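You operate a simulated robot arm through the tools that you are given. There is no shell and no other tool.

You run a simulated two-armed robot. Do the job below in one go: nothing can be reset, and whatever is moved stays where it is left.

Task
Put one of the small black sleeves from the left end of the blue table on the valve table. Put the thick blue pad from the top of the pump stand on the red field of the sorting table. Stack the sign block labelled "Drained" from the back of the blue table on top of the sign block marked "Filled". Turn the right count knob to 1. Pick up the filter with one hand, pass it to the other hand and put it on the drip tray floor. Take the thick orange pad and put it on the middle of the desk. Take the round tin and leave it in the good tray. Push the yellow bar shut. Any order will do. Set down upright: filter.

Only the result counts: the job must be done as asked and must still hold three seconds after the hand-in. Knocking over, shifting, dropping, spilling or breaking anything else fails it.

Robot
Two 7-joint arms with two-finger parallel grippers on one trunk, on a base that moves. Base frame: it is fixed to the floor where the robot stands at the start and does not move with it; the origin is under the middle of the robot, x ahead of it, y to its left, z up. Readings come in mm, degrees, newtons and seconds.
The left shoulder is at the start at [-82, 119, 851], the right one opposite. With the tool pointing down near the work surface each hand reaches from about 100 to 560 mm from the robot's upright axis, wherever it stands, measured 20 degrees to its own side. Places, roughly: Good tray (27x23 cm) [260, -5800, 860]; drip tray floor (29x17 cm) [860, -1200, 900]; filter (6x6x10 cm) [700, 900, 900]; middle of the desk (40x20 cm) [180, -5440, 840]; red field of the sorting table [-400, -3100, 800]; right count knob [1100, -1200, 900]; round tin (9x9x3 cm) [0, -5100, 900]; sign block [1250, -1750, 1000]; small black sleeve (4x4x3 cm) [1100, -1400, 900]; thick blue pad (8x6x4 cm) [1600, -7500, 800]; thick orange pad (8x6x4 cm) [-300, -3200, 800]; valve table [-1300, -300, 900]; yellow bar [-1300, 0, 1000]. Payload 3.43 kg a hand.
The tool frame of a hand sits at the grasp point between the pads (the TCP): z along the fingers, y along the line on which they close. The tips reach 30 mm beyond it. The gripper opens to 94 mm. The fingers are 28 mm wide and 10 mm thick; the gripper's body (50 by 96 mm) begins 55 mm behind the TCP.
Orientation is that of the tool frame in the base frame, as a unit quaternion [x, y, z, w]. With the fingers straight down and closing along the base's y, the tool's x points along the base's -x, its y along +y and its z along -z.

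Tools
- The arms move only by the tool send_rows. It takes "left_increments", "right_increments" or both (then of equal length, played together; a hand with none holds still); each is a list of rows, each a list of 7 numbers: the shift along the base's x, y, z in mm, then the turn, a rotation vector about the base's x, y, z in degrees, then the finger opening in mm, from 0 to 94. In form: [[dx, dy, dz, ax, ay, az, fingers], ...]. A call has 1 to 20 rows; each row shifts and turns the commanded pose from where the row before left it. Rows are played at 5 a second. More than 50 mm and 8.6 degrees between two rows, or a gripper value outside its range, and nothing of the call is played. Where a pose cannot be reached the arm comes as near as it can. A force on the tool above 40 N (or 10 N above the force at the start of the call, whichever is more), or a blocked arm, ends the call early, and 0.2 s more pass. Each finger travels about 153 mm/s and halts on what it meets, pressing with about 23 N; the grip force reading is that of the motor and also rises with nothing between the fingers. The clock runs only during rows and for 0.2 s after the last one: add rows that do not move to give the fingers time. The reply holds the time, the measured pose of the TCP, the force on the tool along the base axes, the opening and the grip force, in the units named above and with some noise, with the torque about the TCP (base axes, N m) and any sound that the robot's microphone picked up, and new pictures: "views" is both (left out), scene, wrist or none (wrist: the cameras of the hands that moved).
- Cameras (640 x 400 px; columns grow to the right, rows downward): "scene" is now at [40.2, 15.1, 1573.2]; the picture's right is [0.18, -0.98, 0.00], its down [-0.64, -0.12, -0.76] and it looks along [0.75, 0.13, -0.65] (base axes); focal length 274 px, centre (320, 200). "left" rides on the left gripper at [76, -14, -102] in its tool frame; the picture's right is [0.18, 0.98, 0.00], its down [-0.75, 0.14, -0.64] and it looks along [-0.63, 0.12, 0.77] (tool axes); focal length 243 px, centre (320, 200). "right" rides on the right gripper at [76, 14, -102] in its tool frame; the picture's right is [-0.18, 0.98, 0.00], its down [-0.75, -0.14, -0.64] and it looks along [-0.63, -0.12, 0.77] (tool axes); focal length 243 px, centre (320, 200).
- lift_body(by): moves the trunk up (or, below 0, down) by that many mm; the arms and the scene camera ride with it, the base frame stays. It gives what a move gives, with no picture.
- steer(legs): drives the robot by 1 to 6 legs, each [ahead, left, turn to the left] in mm, mm and degrees, along the robot's own axes; the way and the turn of a leg run together, so that a leg with both is an arc; at most 1500 mm and 180 degrees a leg. The arms and the cameras ride along, it lands a little off, and it stops where it bumps. It gives what a move gives, and a new picture of the scene camera.
- head_to(pan, tilt): turns the head with the scene camera to pan (to the left, within 143 degrees either way) and tilt (down, from -29 to 69), counted from straight ahead of the robot (the tilt from the chest, where the trunk bows). It gives what a move gives, and a new picture of the scene camera.
- pixel_to_xyz(camera, pixels): there is no depth. For up to 12 entries [column, row, z] of the newest picture of that camera ("zoom" is the newest enlarged one), the place [x, y] in the base frame at which the ray of that pixel passes the height z, good to about 2 mm. No time passes.
- inspect(camera, box): a new picture of the part [left, top, right, bottom] of that camera's present view, enlarged. No time passes.
- hand_in(): hands the job in; it is judged then, once.

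Unless the task says otherwise, let go and move clear before handing in.

The tools are called after "Request:" by a JSON object that holds its "fn" and its "kwargs". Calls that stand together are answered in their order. send_rows: Moves the arms, as the interface text tells. Its arguments: {"type":"object","properties":{"left_increments":{"type":"array","items":{"type":"array","items":{"type":"number"}}},"right_increments":{"type":"array","items":{"type":"array","items":{"type":"number"}}},"views":{"type":"string","enum":["both","scene","wrist","none"]}},"required":[]} The other tools are called the same way: lift_body (by) moves the trunk up or down; steer (legs) drives the base; head_to (pan, tilt) turns the head that bears the scene camera; pixel_to_xyz (camera, pixels) gives the place at which the rays of pixels pass given heights; inspect (camera, box) takes an enlarged picture of a part of a camera's view; hand_in () hands the job in.

At the start:

```text
time: 0.0
left_tool_pos: [334.0, 144.5, 1139.9]
left_orientation: [0.0, 1.0, 0.0, 0.0]
left_force: [0.3, 0.2, -0.5]
left_torque: [0.01, 0.02, -0.03]
left_gripper_width: 93.9
left_gripper_force: 0.0
right_tool_pos: [283.0, -90.1, 1209.9]
right_orientation: [0.0, 1.0, 0.0, 0.001]
right_force: [-1.1, 1.1, 0.1]
right_torque: [0.03, -0.03, 0.01]
right_gripper_width: 94.1
right_gripper_force: 0.1
trunk travel left (down, up): [-275.0, 60.0]
robot x, y, heading: [0.2, -3.7, -0.2]
head pan, tilt (commanded): [10.2, 40.6]
```

scene: 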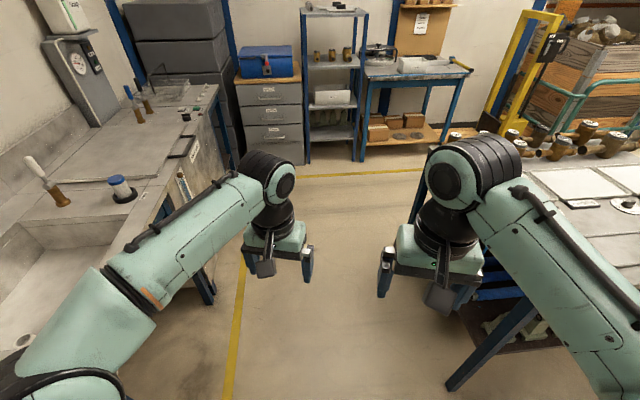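
right: 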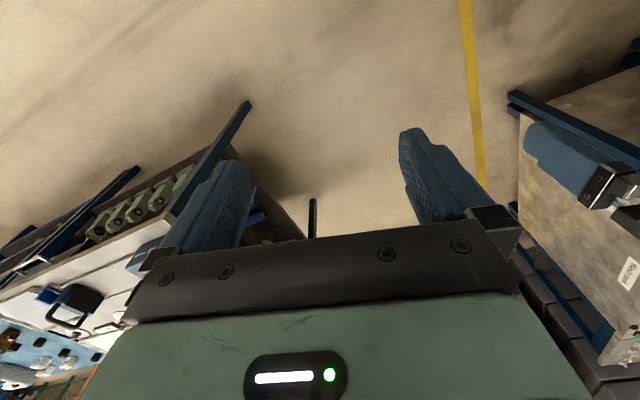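
left: 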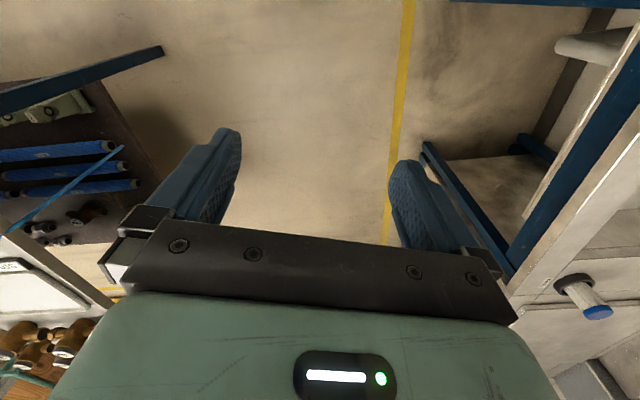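

The first pictures show a bench on the left with a small blue-capped part near pixel (120,187), probably the filter, and tables to the right. I'll turn the head to survey the surroundings before moving anything.

Request:
{"fn": "head_to", "kwargs": {"pan": 60, "tilt": 30}}

```text
time: 1.2
left_tool_pos: [333.2, 144.7, 1140.2]
left_orientation: [-0.001, 1.0, 0.0, 0.0]
left_force: [0.4, 0.2, 0.0]
left_torque: [0.0, -0.02, 0.01]
left_gripper_width: 94.0
left_gripper_force: 0.0
right_tool_pos: [284.3, -90.5, 1211.9]
right_orientation: [0.002, 1.0, 0.0, 0.0]
right_force: [-0.2, 0.2, 0.4]
right_torque: [-0.01, -0.01, -0.03]
right_gripper_width: 94.1
right_gripper_force: 0.2
trunk travel left (down, up): [-275.0, 60.0]
robot x, y, heading: [-2.1, 0.1, -0.0]
head pan, tilt (commanded): [60.0, 30.0]
```

scene: 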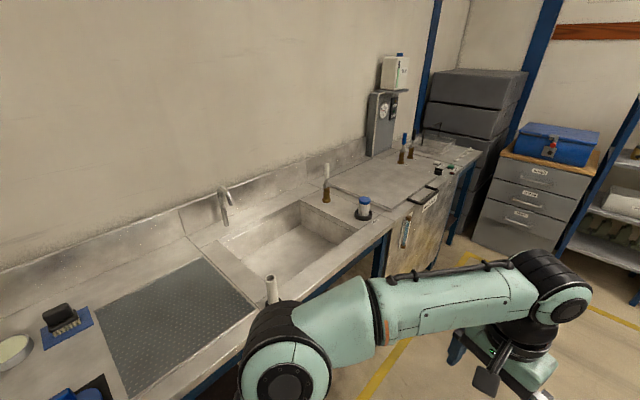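

The left bench is a sink with a drainboard, with a blue-capped cylinder in a black ring at (363,208). I'll zoom in on it and keep panning.

Request:
{"fn": "inspect", "kwargs": {"camera": "scene", "box": [280, 130, 480, 255]}}

Request:
{"fn": "pixel_to_xyz", "kwargs": {"camera": "scene", "pixels": [[363, 216, 900], [363, 199, 1000], [325, 200, 900], [270, 300, 900]]}}

Request:
{"fn": "head_to", "kwargs": {"pan": 120, "tilt": 30}}

```text
3.20 times, centred on (380, 192) of scene
```

zoom: 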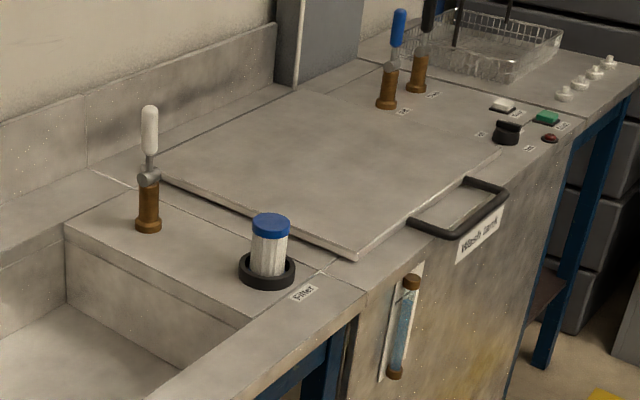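

```text
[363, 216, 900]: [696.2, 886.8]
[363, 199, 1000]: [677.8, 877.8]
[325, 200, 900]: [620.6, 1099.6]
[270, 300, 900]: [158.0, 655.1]
```

```text
time: 2.5
left_tool_pos: [333.6, 143.2, 1140.4]
left_orientation: [0.0, 1.0, 0.0, 0.0]
left_force: [0.4, 0.2, 0.6]
left_torque: [-0.04, 0.01, 0.0]
left_gripper_width: 94.0
left_gripper_force: 0.1
right_tool_pos: [284.7, -90.1, 1211.9]
right_orientation: [-0.001, 1.0, 0.0, 0.0]
right_force: [0.3, -0.7, -0.1]
right_torque: [0.01, -0.01, -0.02]
right_gripper_width: 94.1
right_gripper_force: 0.0
trunk travel left (down, up): [-275.0, 60.0]
robot x, y, heading: [1.0, -1.2, -0.1]
head pan, tilt (commanded): [120.0, 30.0]
```

scene: 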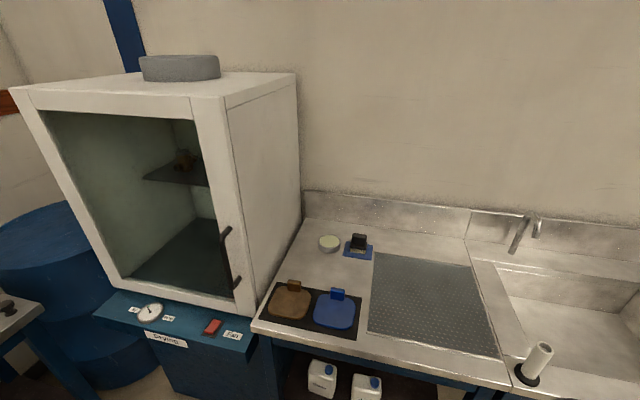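

The filter stands in a black ring beside its label. Panning on to see behind and to the right.

Request:
{"fn": "head_to", "kwargs": {"pan": 143, "tilt": 20}}

Request:
{"fn": "head_to", "kwargs": {"pan": -40, "tilt": 30}}

Request:
{"fn": "head_to", "kwargs": {"pan": -90, "tilt": 25}}

Request:
{"fn": "head_to", "kwargs": {"pan": -143, "tilt": 20}}

```text
time: 3.4
left_tool_pos: [332.3, 145.2, 1140.3]
left_orientation: [0.0, 1.0, 0.0, 0.0]
left_force: [-0.2, -0.5, -0.5]
left_torque: [0.01, 0.02, 0.0]
left_gripper_width: 93.9
left_gripper_force: 0.1
right_tool_pos: [284.0, -89.0, 1213.0]
right_orientation: [0.0, 1.0, 0.0, 0.0]
right_force: [-0.8, -0.3, 0.0]
right_torque: [0.0, 0.03, -0.02]
right_gripper_width: 94.0
right_gripper_force: 0.1
trunk travel left (down, up): [-275.0, 60.0]
robot x, y, heading: [3.1, 0.1, -0.2]
head pan, tilt (commanded): [143.0, 20.0]
```

scene: 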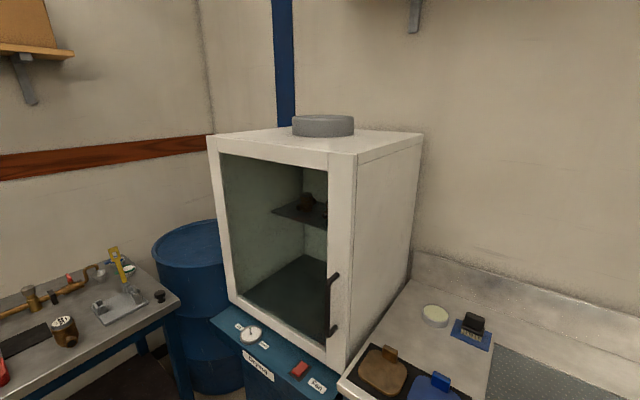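

```text
time: 6.1
left_tool_pos: [333.4, 143.5, 1139.8]
left_orientation: [0.001, 1.0, 0.001, 0.0]
left_force: [0.4, 0.6, -0.1]
left_torque: [0.03, 0.0, 0.02]
left_gripper_width: 93.9
left_gripper_force: 0.0
right_tool_pos: [283.3, -89.9, 1212.0]
right_orientation: [0.0, 1.0, 0.0, -0.001]
right_force: [0.4, 0.1, -0.2]
right_torque: [-0.01, -0.01, -0.01]
right_gripper_width: 94.1
right_gripper_force: 0.0
trunk travel left (down, up): [-275.0, 60.0]
robot x, y, heading: [-1.7, -2.1, -0.5]
head pan, tilt (commanded): [-40.0, 30.0]
```

scene: 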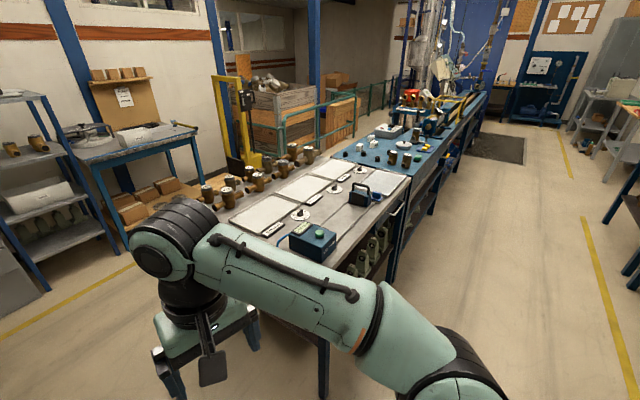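

```text
time: 7.3
left_tool_pos: [333.2, 143.6, 1140.3]
left_orientation: [0.0, 1.0, 0.0, 0.0]
left_force: [0.1, -0.5, 0.0]
left_torque: [0.0, 0.01, 0.01]
left_gripper_width: 93.8
left_gripper_force: 0.1
right_tool_pos: [283.0, -90.3, 1212.9]
right_orientation: [0.001, 1.0, -0.001, 0.0]
right_force: [-0.2, 0.1, 0.4]
right_torque: [0.01, -0.01, 0.01]
right_gripper_width: 94.2
right_gripper_force: 0.1
trunk travel left (down, up): [-275.0, 60.0]
robot x, y, heading: [1.1, 2.4, -0.1]
head pan, tilt (commanded): [-90.0, 25.0]
```

scene: 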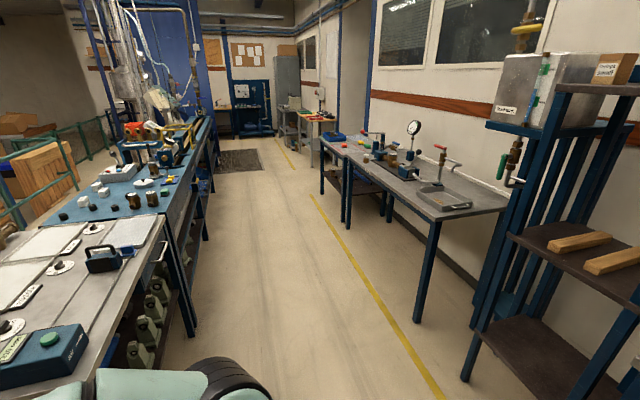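

```text
time: 8.5
left_tool_pos: [333.5, 144.2, 1139.7]
left_orientation: [0.0, 1.0, 0.0, 0.0]
left_force: [0.3, 0.3, -0.8]
left_torque: [0.0, 0.02, 0.01]
left_gripper_width: 93.9
left_gripper_force: 0.0
right_tool_pos: [283.4, -90.1, 1211.7]
right_orientation: [0.001, 1.0, 0.0, 0.0]
right_force: [-0.2, -0.5, -0.9]
right_torque: [-0.04, -0.02, 0.0]
right_gripper_width: 94.2
right_gripper_force: 0.0
trunk travel left (down, up): [-275.0, 60.0]
robot x, y, heading: [3.9, 0.7, -0.2]
head pan, tilt (commanded): [-143.0, 20.0]
```

scene: 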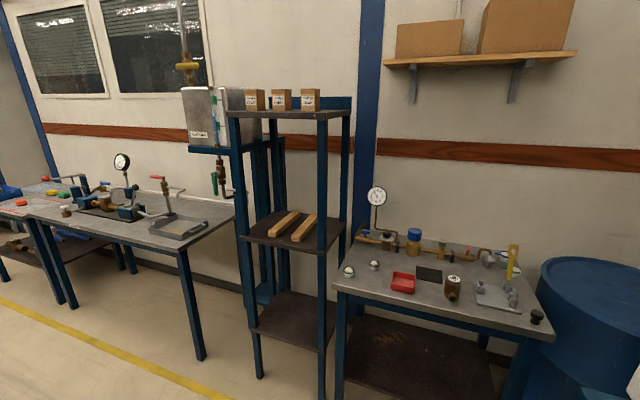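

The valve table is behind me with a yellow upright handle near (512,262). I'll zoom in on that table and then on the other stations.

Request:
{"fn": "inspect", "kwargs": {"camera": "scene", "box": [330, 180, 570, 340]}}

Request:
{"fn": "inspect", "kwargs": {"camera": "scene", "box": [440, 230, 560, 330]}}

Request:
{"fn": "inspect", "kwargs": {"camera": "scene", "box": [0, 140, 230, 290]}}

```text
2.50 times, centred on (450, 260) of scene
```

zoom: 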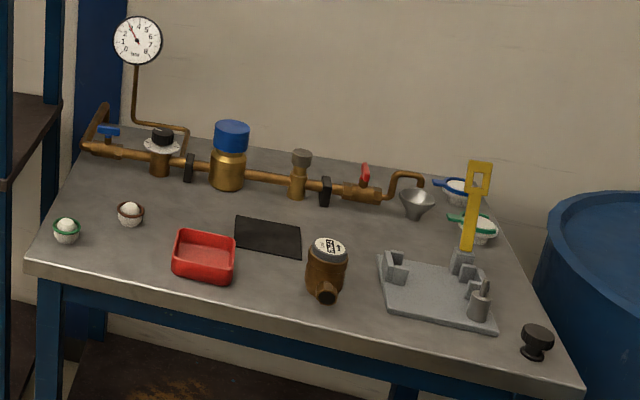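

```text
4.00 times, centred on (500, 280) of scene
```

zoom: 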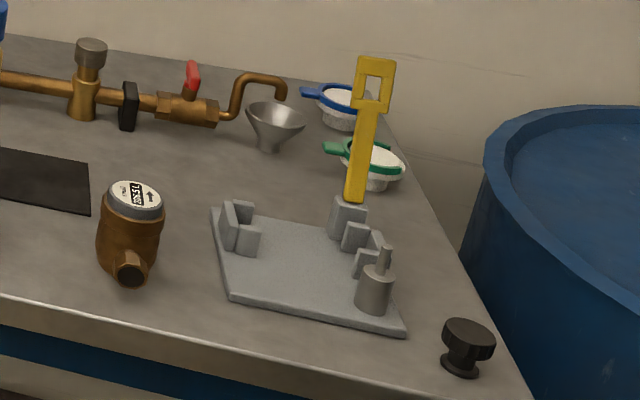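

```text
2.67 times, centred on (115, 215) of scene
```

zoom: 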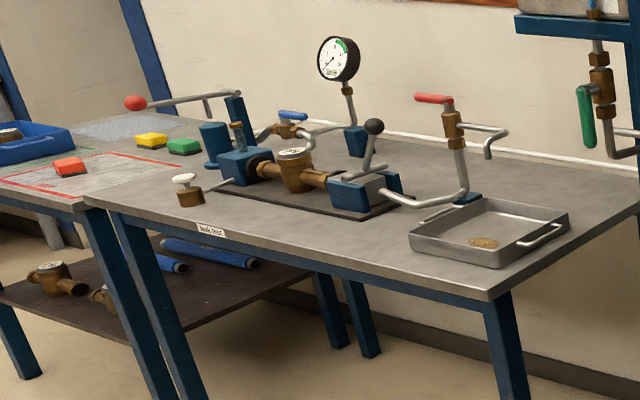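

The yellow bar is hinged at the back of a grey fixture and folds down over a stud; the sorting table has orange, yellow and green pads. I'll look at the count table and blue table in more detail.

Request:
{"fn": "head_to", "kwargs": {"pan": -48, "tilt": 28}}

Request:
{"fn": "inspect", "kwargs": {"camera": "scene", "box": [180, 130, 380, 255]}}

Request:
{"fn": "inspect", "kwargs": {"camera": "scene", "box": [290, 60, 450, 160]}}

Request:
{"fn": "inspect", "kwargs": {"camera": "scene", "box": [320, 40, 420, 102]}}

```text
time: 10.2
left_tool_pos: [333.4, 144.3, 1139.7]
left_orientation: [0.0, 1.0, 0.0, 0.0]
left_force: [-0.3, 1.1, -0.3]
left_torque: [-0.03, -0.03, -0.01]
left_gripper_width: 94.0
left_gripper_force: 0.2
right_tool_pos: [283.3, -90.0, 1211.3]
right_orientation: [0.0, 1.0, 0.0, 0.001]
right_force: [-0.7, -2.0, 0.2]
right_torque: [0.01, 0.08, 0.01]
right_gripper_width: 94.4
right_gripper_force: 0.0
trunk travel left (down, up): [-275.0, 60.0]
robot x, y, heading: [-2.9, 1.3, -0.0]
head pan, tilt (commanded): [-48.0, 28.0]
```

scene: 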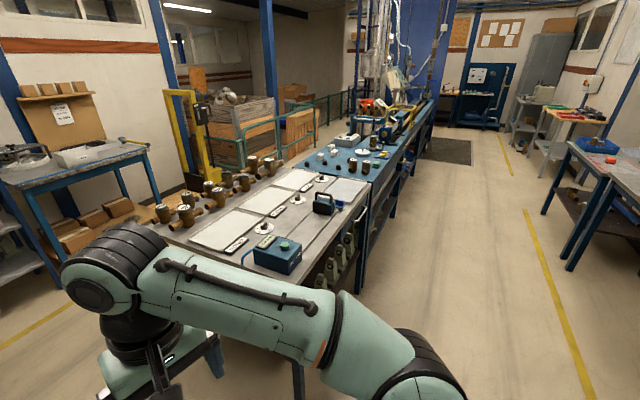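

```text
3.20 times, centred on (280, 192) of scene
```

zoom: 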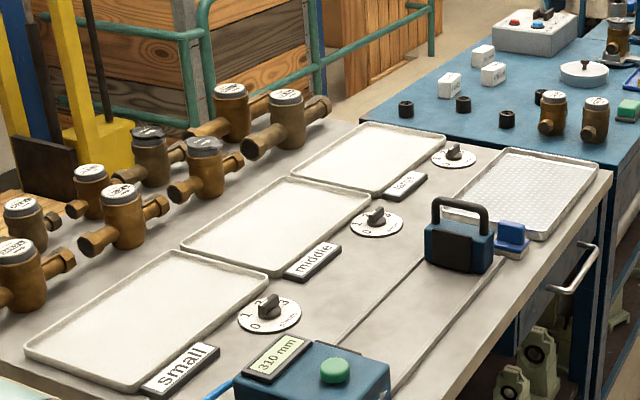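

```text
4.00 times, centred on (370, 110) of scene
```

zoom: 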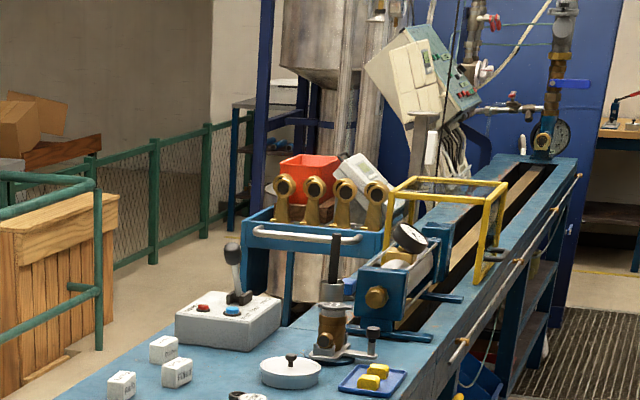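

```text
6.40 times, centred on (370, 71) of scene
```

zoom: 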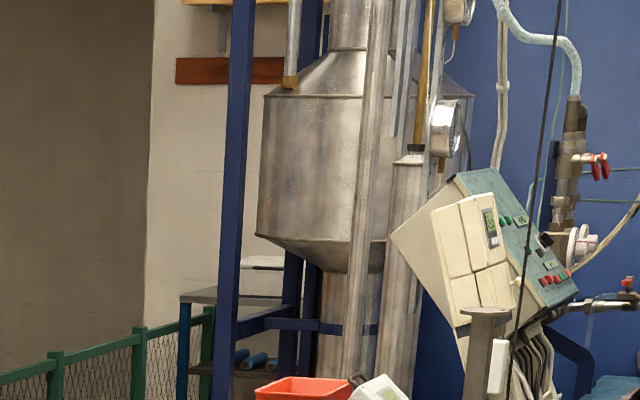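

The count table has three dial knobs, a textured tray at its right end, then black sleeves and three white sign blocks on the blue table. Before driving, I'll measure the sink bench edge near the filter and test a sideways right-hand grip that I want for the handover.

Request:
{"fn": "head_to", "kwargs": {"pan": 50, "tilt": 35}}

Request:
{"fn": "inspect", "kwargs": {"camera": "scene", "box": [240, 100, 560, 300]}}

```text
time: 11.9
left_tool_pos: [334.2, 143.0, 1139.9]
left_orientation: [0.0, 1.0, 0.001, 0.001]
left_force: [0.3, -0.6, 0.1]
left_torque: [0.0, 0.0, 0.01]
left_gripper_width: 94.1
left_gripper_force: 0.0
right_tool_pos: [283.8, -89.6, 1210.8]
right_orientation: [0.0, 1.0, 0.0, -0.001]
right_force: [-0.3, 0.7, 0.0]
right_torque: [-0.01, 0.01, -0.01]
right_gripper_width: 93.8
right_gripper_force: 0.2
trunk travel left (down, up): [-275.0, 60.0]
robot x, y, heading: [-3.0, -1.0, -0.1]
head pan, tilt (commanded): [50.0, 35.0]
```

scene: 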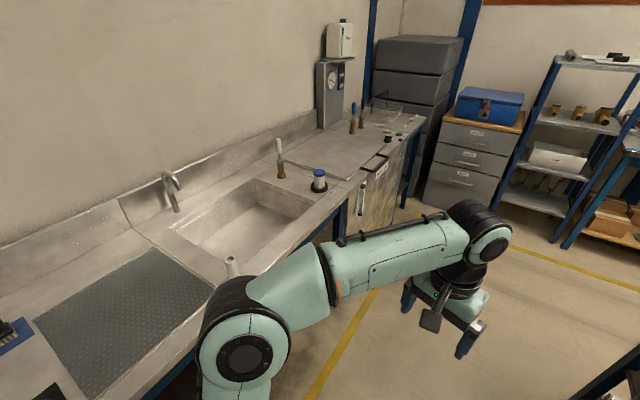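

```text
2.00 times, centred on (400, 200) of scene
```

zoom: 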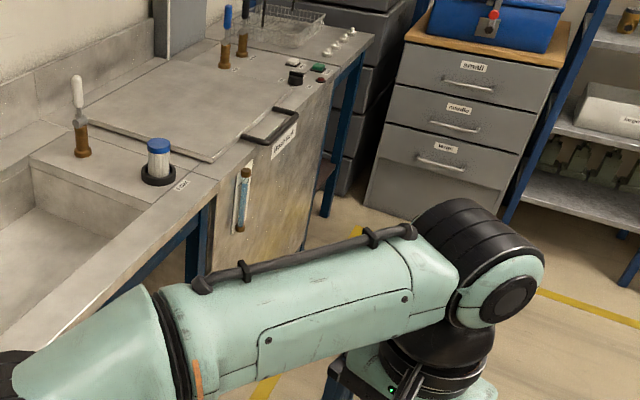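

Request:
{"fn": "pixel_to_xyz", "kwargs": {"camera": "zoom", "pixels": [[212, 190, 870], [120, 265, 870], [250, 145, 870], [158, 185, 870], [145, 184, 870], [175, 184, 870], [158, 152, 970], [60, 350, 870], [330, 80, 870], [265, 120, 870]]}}

```text
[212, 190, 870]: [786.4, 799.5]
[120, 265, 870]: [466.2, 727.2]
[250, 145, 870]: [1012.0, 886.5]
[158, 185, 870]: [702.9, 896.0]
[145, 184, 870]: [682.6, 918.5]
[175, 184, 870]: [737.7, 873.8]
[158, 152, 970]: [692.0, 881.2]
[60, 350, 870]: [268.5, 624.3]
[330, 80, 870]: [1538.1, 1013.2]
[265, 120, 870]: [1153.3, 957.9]
```

The bench front edge near the filter is at about y=800 and the filter is at about (700,890). I'll turn to face the bench and drive so that the filter sits ahead-left of me.

Request:
{"fn": "steer", "kwargs": {"legs": [[0, 0, 90], [380, -850, 0]]}}

Request:
{"fn": "head_to", "kwargs": {"pan": 10, "tilt": 45}}

```text
time: 23.6
left_tool_pos: [716.3, 709.9, 1141.0]
left_orientation: [-0.704, 0.711, 0.0, 0.0]
left_force: [0.1, 0.3, -0.3]
left_torque: [0.0, 0.02, 0.01]
left_gripper_width: 94.0
left_gripper_force: 0.0
right_tool_pos: [949.2, 659.4, 1211.7]
right_orientation: [-0.703, 0.711, 0.0, 0.0]
right_force: [-0.2, 0.7, -0.6]
right_torque: [0.02, -0.01, -0.02]
right_gripper_width: 94.1
right_gripper_force: 0.0
trunk travel left (down, up): [-275.0, 60.0]
robot x, y, heading: [858.8, 374.8, 89.8]
head pan, tilt (commanded): [50.0, 35.0]
```

scene: 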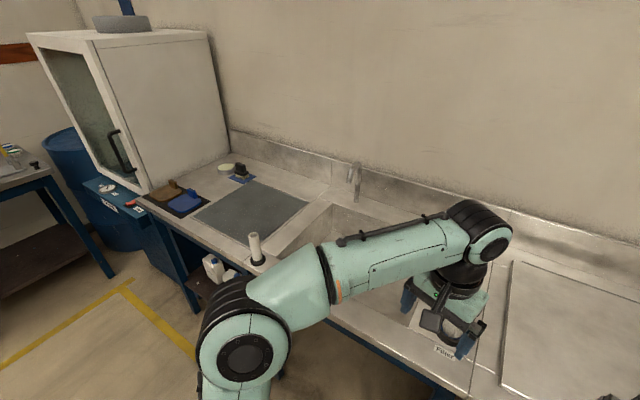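

```text
time: 24.7
left_tool_pos: [715.2, 711.1, 1140.4]
left_orientation: [-0.704, 0.71, -0.001, 0.0]
left_force: [0.0, 0.3, -0.3]
left_torque: [-0.01, -0.03, -0.01]
left_gripper_width: 94.1
left_gripper_force: 0.1
right_tool_pos: [949.7, 658.1, 1211.2]
right_orientation: [-0.703, 0.711, 0.0, -0.001]
right_force: [-0.4, 0.4, -0.8]
right_torque: [-0.03, 0.04, -0.01]
right_gripper_width: 94.1
right_gripper_force: 0.0
trunk travel left (down, up): [-275.0, 60.0]
robot x, y, heading: [856.5, 377.4, 89.5]
head pan, tilt (commanded): [10.0, 45.0]
```

scene: 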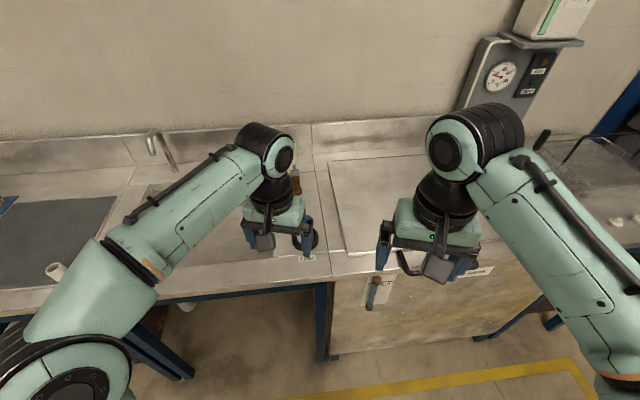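

The filter is hidden behind the left gripper in the scene view at about (300,235). I'll look through the left wrist camera.

Request:
{"fn": "inspect", "kwargs": {"camera": "left", "box": [0, 0, 640, 400]}}

Request:
{"fn": "inspect", "kwargs": {"camera": "scene", "box": [220, 170, 380, 290]}}

```text
1.00 times, centred on (320, 200) of left (not enlarged: the box is as wide or as high as the picture)
```

zoom: 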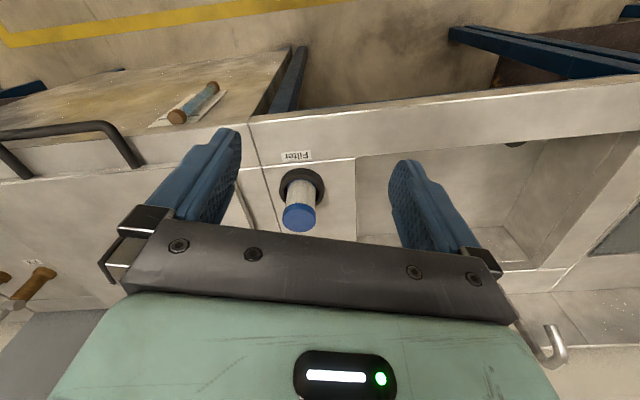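

```text
3.33 times, centred on (300, 230) of scene
```

zoom: 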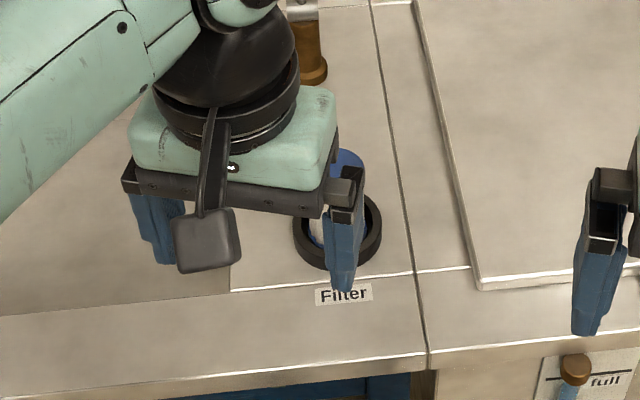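

Request:
{"fn": "pixel_to_xyz", "kwargs": {"camera": "left", "pixels": [[299, 218, 960], [299, 218, 980], [299, 218, 1000], [302, 187, 870], [302, 187, 900], [283, 218, 980], [316, 218, 980], [279, 188, 870], [326, 188, 870], [279, 188, 900], [326, 188, 900]]}}

Request:
{"fn": "inspect", "kwargs": {"camera": "left", "box": [260, 140, 350, 240]}}

```text
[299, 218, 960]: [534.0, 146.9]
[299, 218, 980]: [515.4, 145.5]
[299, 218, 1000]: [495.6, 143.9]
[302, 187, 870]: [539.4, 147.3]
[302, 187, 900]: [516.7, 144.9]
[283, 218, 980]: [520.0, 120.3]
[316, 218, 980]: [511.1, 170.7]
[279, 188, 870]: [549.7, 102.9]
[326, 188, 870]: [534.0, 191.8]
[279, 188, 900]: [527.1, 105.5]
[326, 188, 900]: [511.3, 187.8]
```

```text
4.00 times, centred on (305, 190) of left
```

zoom: 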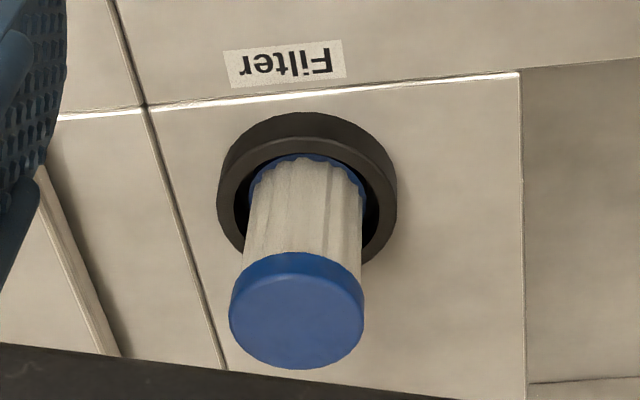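

The left-camera query used the old start picture, so I'll query the fresh zoom instead.

Request:
{"fn": "pixel_to_xyz", "kwargs": {"camera": "zoom", "pixels": [[297, 310, 960], [297, 310, 980], [297, 310, 970], [231, 310, 970], [364, 310, 970], [308, 185, 870], [308, 185, 890], [217, 185, 890], [397, 185, 890], [308, 112, 890], [308, 265, 890]]}}

```text
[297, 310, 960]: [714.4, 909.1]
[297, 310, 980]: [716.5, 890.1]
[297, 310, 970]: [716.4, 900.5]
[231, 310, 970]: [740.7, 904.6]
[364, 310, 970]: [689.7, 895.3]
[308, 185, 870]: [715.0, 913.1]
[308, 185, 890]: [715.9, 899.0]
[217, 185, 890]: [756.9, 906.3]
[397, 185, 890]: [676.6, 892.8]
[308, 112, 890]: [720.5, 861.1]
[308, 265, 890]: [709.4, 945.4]
```

Filter axis is at about (716,899), cap about 51 mm wide, ring about 82 mm. I'll test the right hand's sideways orientation (camera above) in free air: yaw −90°, then tilt 60°.

Request:
{"fn": "send_rows", "kwargs": {"right_increments": [[0, 0, 0, 0, 0, -8.2, 94], [0, 0, 0, 0, 0, -8.2, 94], [0, 0, 0, 0, 0, -8.2, 94], [0, 0, 0, 0, 0, -8.2, 94], [0, 0, 0, 0, 0, -8.2, 94], [0, 0, 0, 0, 0, -8.2, 94], [0, 0, 0, 0, 0, -8.2, 94], [0, 0, 0, 0, 0, -8.2, 94], [0, 0, 0, 0, 0, -8.2, 94], [0, 0, 0, 0, 0, -8.2, 94], [0, 0, 0, 0, 0, -8.0, 94], [0, 0, 0, 0, 7.5, 0, 94], [0, 0, 0, 0, 7.5, 0, 94], [0, 0, 0, 0, 7.5, 0, 94], [0, 0, 0, 0, 7.5, 0, 94], [0, 0, 0, 0, 7.5, 0, 94], [0, 0, 0, 0, 7.5, 0, 94], [0, 0, 0, 0, 7.5, 0, 94], [0, 0, 0, 0, 7.5, 0, 94], [0, 0, 0, 0, 0, 0, 94]], "views": "scene"}}

```text
time: 28.9
left_tool_pos: [715.7, 709.7, 1139.5]
left_orientation: [-0.704, 0.71, 0.001, 0.0]
left_force: [-0.2, 0.1, -0.5]
left_torque: [0.03, -0.02, -0.02]
left_gripper_width: 94.1
left_gripper_force: 0.0
right_tool_pos: [949.3, 658.8, 1211.3]
right_orientation: [0.005, 0.865, -0.002, -0.501]
right_force: [0.0, 1.0, 1.0]
right_torque: [0.01, -0.01, 0.01]
right_gripper_width: 94.1
right_gripper_force: 0.1
trunk travel left (down, up): [-275.0, 60.0]
robot x, y, heading: [857.1, 373.8, 89.5]
head pan, tilt (commanded): [10.0, 45.0]
```

scene: 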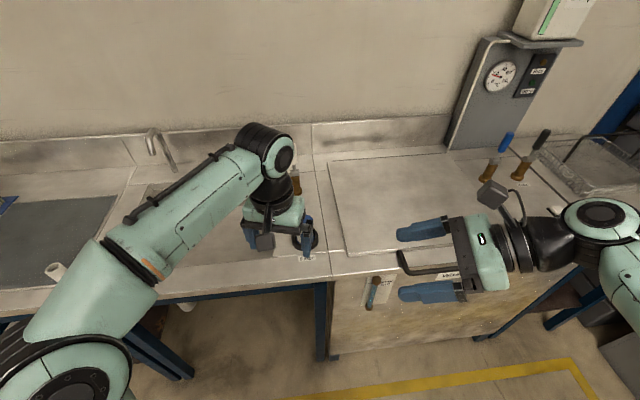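

The right hand reaches the sideways pose well. Now I'll drive 70 mm closer and test the left hand's yaw −90° pose above the filter.

Request:
{"fn": "steer", "kwargs": {"legs": [[70, 0, 0]]}}

Request:
{"fn": "send_rows", "kwargs": {"left_increments": [[0, 0, 0, 0, 0, -8.2, 94], [0, 0, 0, 0, 0, -8.2, 94], [0, 0, 0, 0, 0, -8.2, 94], [0, 0, 0, 0, 0, -8.2, 94], [0, 0, 0, 0, 0, -8.2, 94], [0, 0, 0, 0, 0, -8.2, 94], [0, 0, 0, 0, 0, -8.2, 94], [0, 0, 0, 0, 0, -8.2, 94], [0, 0, 0, 0, 0, -8.2, 94], [0, 0, 0, 0, 0, -8.2, 94], [0, 0, 0, 0, 0, -8.0, 94], [0, 0, 0, 0, 0, 0, 94]], "views": "both"}}

```text
time: 29.9
left_tool_pos: [716.2, 779.8, 1140.3]
left_orientation: [-0.704, 0.71, 0.0, 0.0]
left_force: [-0.6, 0.2, 0.4]
left_torque: [-0.03, 0.0, -0.01]
left_gripper_width: 93.9
left_gripper_force: 0.0
right_tool_pos: [948.2, 728.0, 1211.4]
right_orientation: [0.004, 0.866, -0.003, -0.5]
right_force: [0.0, 0.8, -0.1]
right_torque: [0.02, 0.0, 0.03]
right_gripper_width: 94.1
right_gripper_force: 0.1
trunk travel left (down, up): [-275.0, 60.0]
robot x, y, heading: [855.9, 439.6, 89.7]
head pan, tilt (commanded): [10.0, 45.0]
```

scene: 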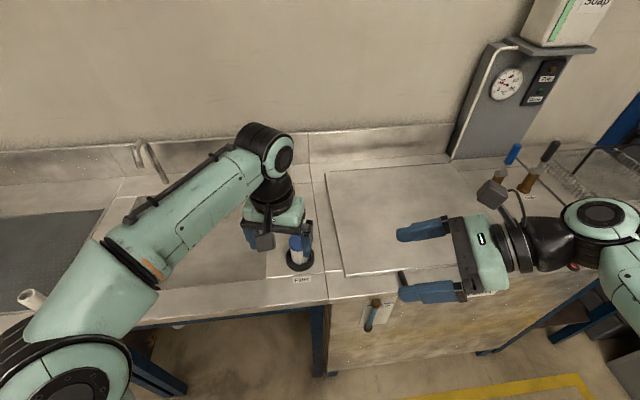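

```text
time: 32.5
left_tool_pos: [715.7, 780.3, 1140.0]
left_orientation: [0.005, 1.0, 0.0, 0.0]
left_force: [0.3, 0.4, -0.6]
left_torque: [-0.02, 0.05, -0.01]
left_gripper_width: 93.7
left_gripper_force: 0.0
right_tool_pos: [950.3, 726.5, 1212.0]
right_orientation: [0.004, 0.866, -0.003, -0.501]
right_force: [-0.1, 0.2, 0.4]
right_torque: [0.0, 0.0, 0.0]
right_gripper_width: 93.9
right_gripper_force: 0.1
trunk travel left (down, up): [-275.0, 60.0]
robot x, y, heading: [857.4, 443.4, 89.7]
head pan, tilt (commanded): [10.0, 45.0]
```

scene: 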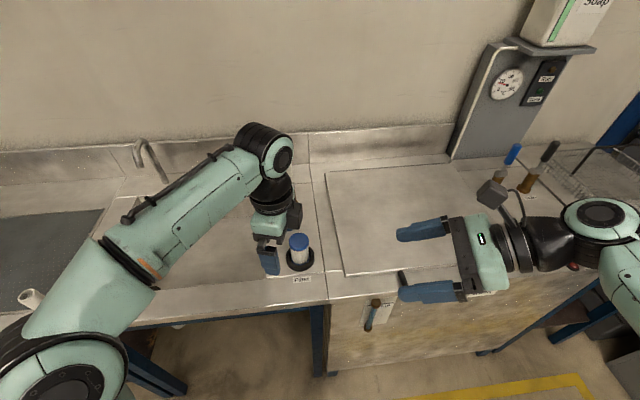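
left: 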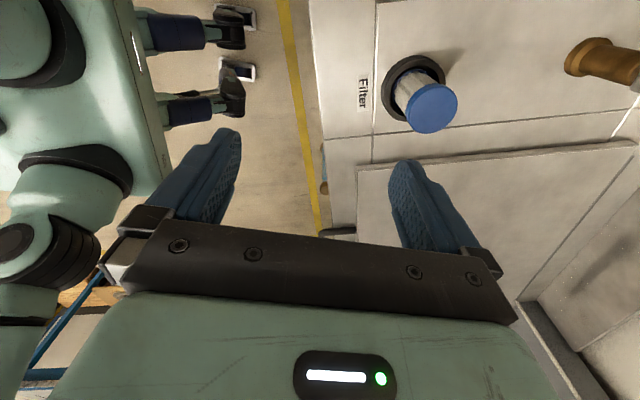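

The left wrist picture shows the cap at (433,107) and the ring around (413,88). I'll triangulate it between the scene and left cameras.

Request:
{"fn": "pixel_to_xyz", "kwargs": {"camera": "scene", "pixels": [[299, 240, 950], [299, 240, 960], [299, 240, 970], [299, 240, 980], [299, 240, 990], [300, 261, 870], [300, 261, 890], [300, 261, 900]]}}

Request:
{"fn": "pixel_to_xyz", "kwargs": {"camera": "left", "pixels": [[433, 107, 950], [433, 107, 960], [433, 107, 970], [433, 107, 980], [433, 107, 990], [414, 87, 870], [414, 87, 890], [414, 87, 900]]}}

Request:
{"fn": "inspect", "kwargs": {"camera": "left", "box": [350, 40, 490, 150]}}

Request:
{"fn": "inspect", "kwargs": {"camera": "scene", "box": [250, 210, 350, 290]}}

```text
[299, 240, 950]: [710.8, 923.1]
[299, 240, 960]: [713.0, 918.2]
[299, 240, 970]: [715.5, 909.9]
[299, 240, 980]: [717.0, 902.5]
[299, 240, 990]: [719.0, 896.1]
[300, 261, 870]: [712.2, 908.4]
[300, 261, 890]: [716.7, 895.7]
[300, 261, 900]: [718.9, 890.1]
```

```text
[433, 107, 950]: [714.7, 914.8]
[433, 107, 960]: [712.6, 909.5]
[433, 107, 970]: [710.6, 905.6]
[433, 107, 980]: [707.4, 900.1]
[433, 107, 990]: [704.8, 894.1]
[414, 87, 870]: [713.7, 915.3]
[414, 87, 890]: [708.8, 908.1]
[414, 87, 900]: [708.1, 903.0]
```

```text
3.64 times, centred on (420, 95) of left
```

zoom: 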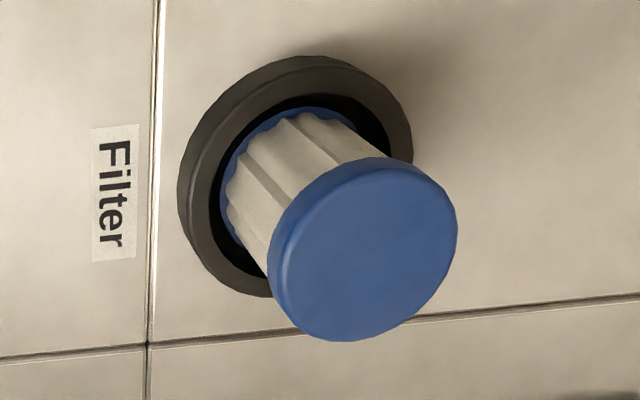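

```text
5.00 times, centred on (300, 250) of scene
```

zoom: 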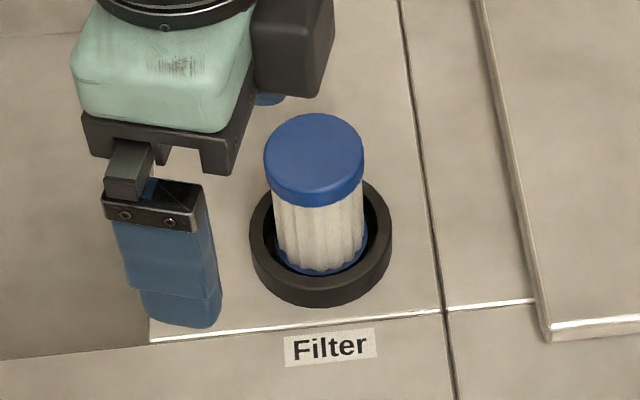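

Cap top triangulates to roughly (714,906,~967). I'll lean the left hand 15° (palm to the robot's left) and hover over the filter to refine.

Request:
{"fn": "send_rows", "kwargs": {"left_increments": [[0, 0, 0, 0, -7.5, 0, 94], [0, 0, 0, 0, -7.5, 0, 94], [0, 42, -20, 0, 0, 0, 94], [0, 42, -20, 0, 0, 0, 94], [-2, 41, -20, 0, 0, 0, 94], [0, 0, -20, 0, 0, 0, 94], [0, 0, 0, 0, 0, 0, 94]], "views": "both"}}

```text
time: 34.1
left_tool_pos: [714.9, 904.7, 1058.0]
left_orientation: [0.004, 0.992, 0.001, 0.13]
left_force: [0.0, 0.7, 0.0]
left_torque: [0.04, 0.01, 0.0]
left_gripper_width: 94.0
left_gripper_force: 0.0
right_tool_pos: [950.6, 727.8, 1212.1]
right_orientation: [0.004, 0.866, -0.003, -0.5]
right_force: [-0.3, 0.1, 0.5]
right_torque: [0.02, 0.02, 0.03]
right_gripper_width: 94.1
right_gripper_force: 0.0
trunk travel left (down, up): [-275.0, 60.0]
robot x, y, heading: [859.1, 444.3, 89.3]
head pan, tilt (commanded): [10.0, 45.0]
```

scene: 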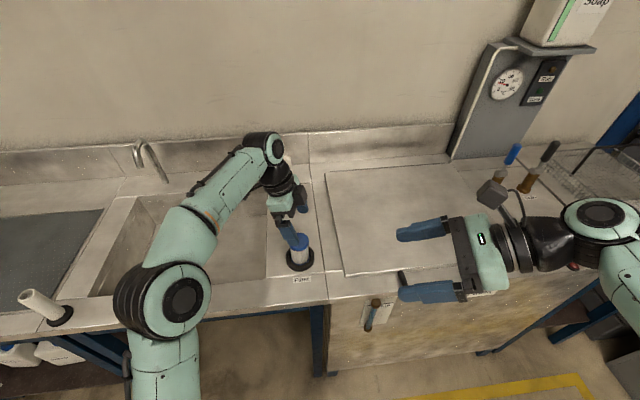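
left: 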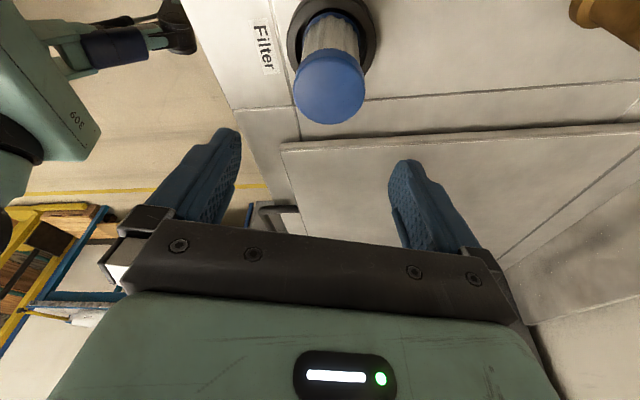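

Request:
{"fn": "inspect", "kwargs": {"camera": "left", "box": [260, 0, 400, 140]}}

Request:
{"fn": "pixel_to_xyz", "kwargs": {"camera": "left", "pixels": [[330, 89, 950], [330, 89, 960], [330, 89, 970], [330, 89, 980], [331, 22, 870], [331, 22, 890], [294, 89, 970], [365, 89, 970], [287, 22, 890], [375, 22, 890]]}}

```text
2.86 times, centred on (330, 70) of left
```

zoom: 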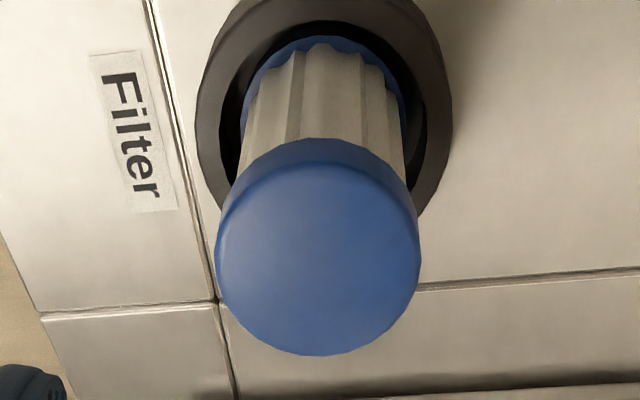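

```text
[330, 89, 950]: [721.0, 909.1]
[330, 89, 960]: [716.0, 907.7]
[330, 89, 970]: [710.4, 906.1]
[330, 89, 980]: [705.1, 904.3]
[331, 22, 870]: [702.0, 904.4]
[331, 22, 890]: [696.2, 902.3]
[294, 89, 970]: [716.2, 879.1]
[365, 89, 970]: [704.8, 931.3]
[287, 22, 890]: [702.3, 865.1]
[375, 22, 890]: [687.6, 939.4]
```

Request:
{"fn": "pixel_to_xyz", "kwargs": {"camera": "zoom", "pixels": [[177, 208, 850], [177, 208, 860], [177, 208, 870], [177, 208, 880], [177, 208, 890], [318, 258, 960], [318, 258, 965], [318, 258, 970], [325, 95, 890]]}}

Request:
{"fn": "inspect", "kwargs": {"camera": "scene", "box": [250, 220, 350, 290]}}

```text
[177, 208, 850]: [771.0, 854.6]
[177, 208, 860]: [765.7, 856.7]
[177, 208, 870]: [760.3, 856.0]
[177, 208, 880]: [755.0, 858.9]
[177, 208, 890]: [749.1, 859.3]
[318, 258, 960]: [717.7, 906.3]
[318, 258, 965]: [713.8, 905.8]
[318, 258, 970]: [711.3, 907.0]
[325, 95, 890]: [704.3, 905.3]
```

```text
5.71 times, centred on (300, 255) of scene
```

zoom: 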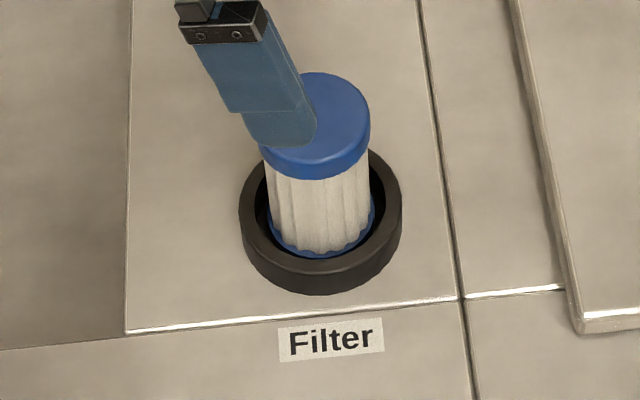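

Request:
{"fn": "pixel_to_xyz", "kwargs": {"camera": "zoom", "pixels": [[382, 321, 860], [382, 321, 870], [382, 321, 880], [382, 321, 890], [316, 115, 960], [316, 115, 970], [316, 115, 980], [321, 220, 880], [321, 220, 890], [321, 220, 900]]}}

```text
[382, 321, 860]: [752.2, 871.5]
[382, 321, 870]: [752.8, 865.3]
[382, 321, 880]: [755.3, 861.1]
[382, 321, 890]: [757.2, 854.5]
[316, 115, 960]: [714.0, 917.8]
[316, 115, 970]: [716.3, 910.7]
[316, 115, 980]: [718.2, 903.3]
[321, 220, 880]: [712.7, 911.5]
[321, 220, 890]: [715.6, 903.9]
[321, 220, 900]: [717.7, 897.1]
```

The bench surface triangulates to z≈880 and the filter axis to about (715,906), cap top about 970. I'll lower the left hand to grip only the cap (TCP z≈971).

Request:
{"fn": "send_rows", "kwargs": {"left_increments": [[0, 1, -30, 0, 0, 0, 94], [0, 0, -30, 0, 0, 0, 94], [0, 0, -15, 0, 0, 0, 94], [0, 0, -12, 0, 0, 0, 94], [0, 0, 0, 0, 0, 0, 94]], "views": "both"}}

```text
time: 35.3
left_tool_pos: [712.6, 905.0, 970.5]
left_orientation: [0.004, 0.992, 0.001, 0.13]
left_force: [0.0, 0.6, 0.6]
left_torque: [0.03, -0.02, 0.0]
left_gripper_width: 94.2
left_gripper_force: 0.0
right_tool_pos: [949.3, 726.7, 1210.5]
right_orientation: [0.004, 0.866, -0.002, -0.501]
right_force: [-0.5, -0.8, 0.5]
right_torque: [0.01, -0.03, -0.03]
right_gripper_width: 94.3
right_gripper_force: 0.1
trunk travel left (down, up): [-275.0, 60.0]
robot x, y, heading: [855.9, 445.5, 89.5]
head pan, tilt (commanded): [10.0, 45.0]
```

scene: 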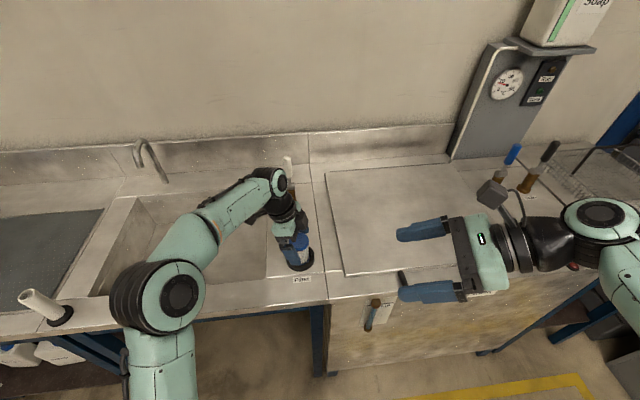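
left: 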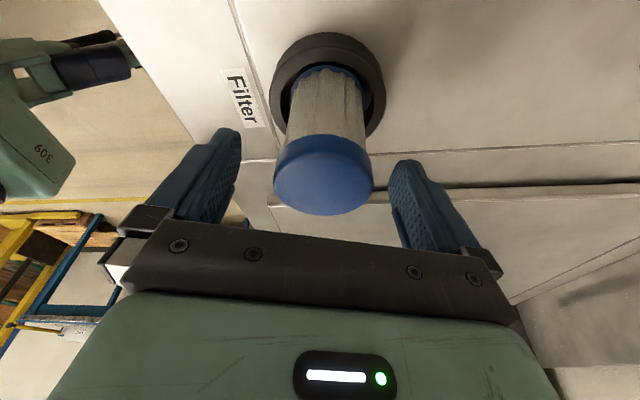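

The cap sits centred between the pads at (323,180) at TCP depth. I'll close on it.

Request:
{"fn": "send_rows", "kwargs": {"left_increments": [[0, 0, 0, 0, 0, 0, 60], [0, 0, 0, 0, 0, 0, 40], [0, 0, 0, 0, 0, 0, 30], [0, 0, 0, 0, 0, 0, 30]], "views": "wrist"}}

```text
time: 36.3
left_tool_pos: [713.0, 905.6, 971.2]
left_orientation: [0.004, 0.991, 0.0, 0.131]
left_force: [-0.5, 0.7, 0.4]
left_torque: [0.02, 0.01, -0.02]
left_gripper_width: 54.0
left_gripper_force: 22.9
right_tool_pos: [949.8, 727.6, 1211.6]
right_orientation: [0.004, 0.866, -0.002, -0.5]
right_force: [-0.4, -0.2, -0.1]
right_torque: [0.01, 0.01, -0.04]
right_gripper_width: 94.2
right_gripper_force: 0.0
trunk travel left (down, up): [-275.0, 60.0]
robot x, y, heading: [854.3, 443.0, 89.4]
head pan, tilt (commanded): [10.0, 45.0]
```

left: 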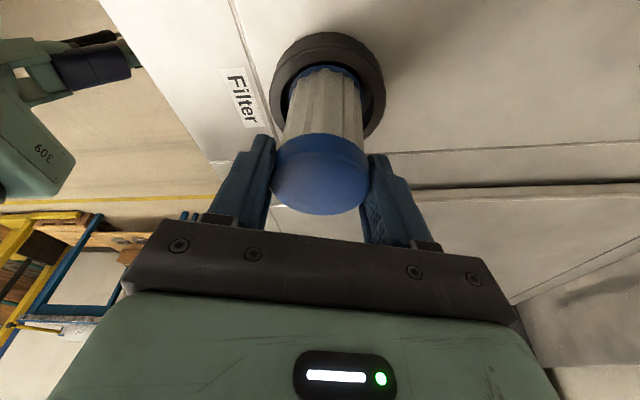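

Grip holds at 54 mm with 22.9 N. Lifting straight up.

Request:
{"fn": "send_rows", "kwargs": {"left_increments": [[0, 0, 15, 0, 0, 0, 30], [0, 0, 25, 0, 0, 0, 30], [0, 0, 35, 0, 0, 0, 30], [0, 0, 40, 0, 0, 0, 30], [0, 0, 40, 0, 0, 0, 30], [0, 0, 30, 0, 0, 0, 30], [0, 0, 0, 0, 0, 0, 30]], "views": "both"}}

```text
time: 37.9
left_tool_pos: [715.8, 906.4, 1138.3]
left_orientation: [0.004, 0.991, 0.0, 0.13]
left_force: [-0.3, 0.5, -2.0]
left_torque: [0.01, 0.01, 0.02]
left_gripper_width: 53.7
left_gripper_force: 22.5
left hand out of reach, approached as far as the arm can: row 6
right_tool_pos: [948.1, 727.9, 1210.9]
right_orientation: [0.004, 0.866, -0.002, -0.5]
right_force: [-0.2, 0.8, -0.2]
right_torque: [0.01, -0.02, 0.02]
right_gripper_width: 94.2
right_gripper_force: 0.1
trunk travel left (down, up): [-275.0, 60.0]
robot x, y, heading: [858.8, 444.3, 89.5]
head pan, tilt (commanded): [10.0, 45.0]
```

scene: 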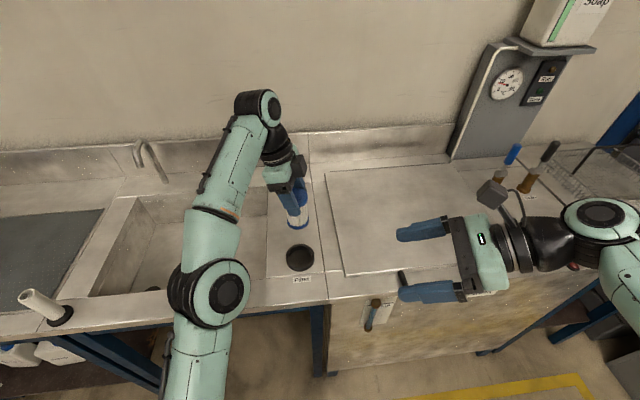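
left: 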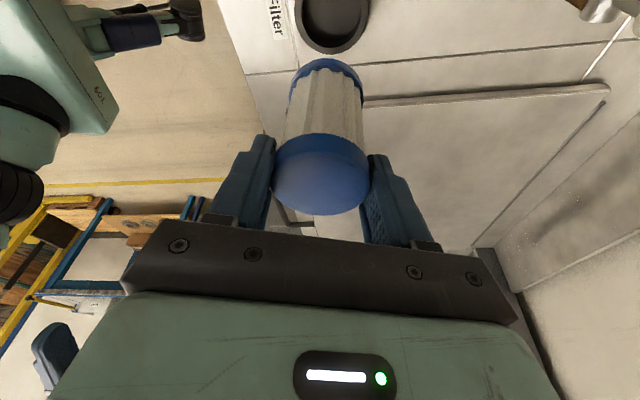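

The filter is lifted clear of its ring. I'll bring it to the front of the robot for the handover.

Request:
{"fn": "send_rows", "kwargs": {"left_increments": [[20, -29, -7, 0, 0, 0, 30], [20, -29, -7, 0, 0, 0, 30], [20, -29, -7, 0, 0, 0, 30], [20, -29, -7, 0, 0, 0, 30], [0, 0, 0, 0, 0, 0, 30]], "right_increments": [[0, 0, 0, 0, 0, 0, 94], [0, 0, 0, 0, 0, 0, 94], [0, 0, 0, 0, 0, 0, 94], [0, 0, 0, 0, 0, 0, 94], [0, 0, 0, 0, 0, 0, 94]], "views": "both"}}

```text
time: 39.1
left_tool_pos: [794.3, 789.1, 1110.2]
left_orientation: [0.003, 0.991, 0.0, 0.131]
left_force: [-0.4, -0.3, -1.4]
left_torque: [0.01, -0.03, 0.0]
left_gripper_width: 53.8
left_gripper_force: 22.9
right_tool_pos: [949.4, 727.8, 1210.9]
right_orientation: [0.004, 0.866, -0.002, -0.5]
right_force: [0.4, -0.2, 0.5]
right_torque: [0.0, 0.03, 0.01]
right_gripper_width: 93.8
right_gripper_force: 0.0
trunk travel left (down, up): [-275.0, 60.0]
robot x, y, heading: [856.1, 447.9, 89.6]
head pan, tilt (commanded): [10.0, 45.0]
```

scene: 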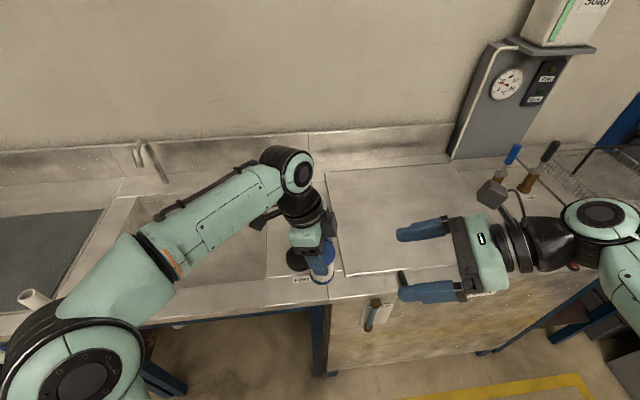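
right: 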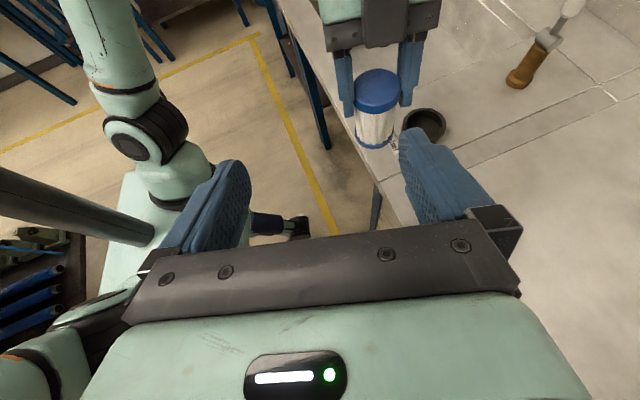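
left: 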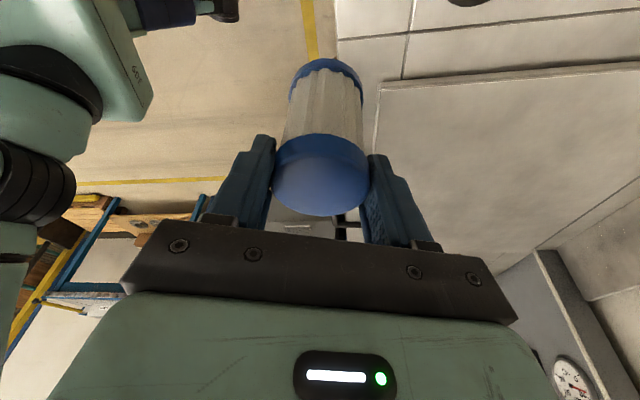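

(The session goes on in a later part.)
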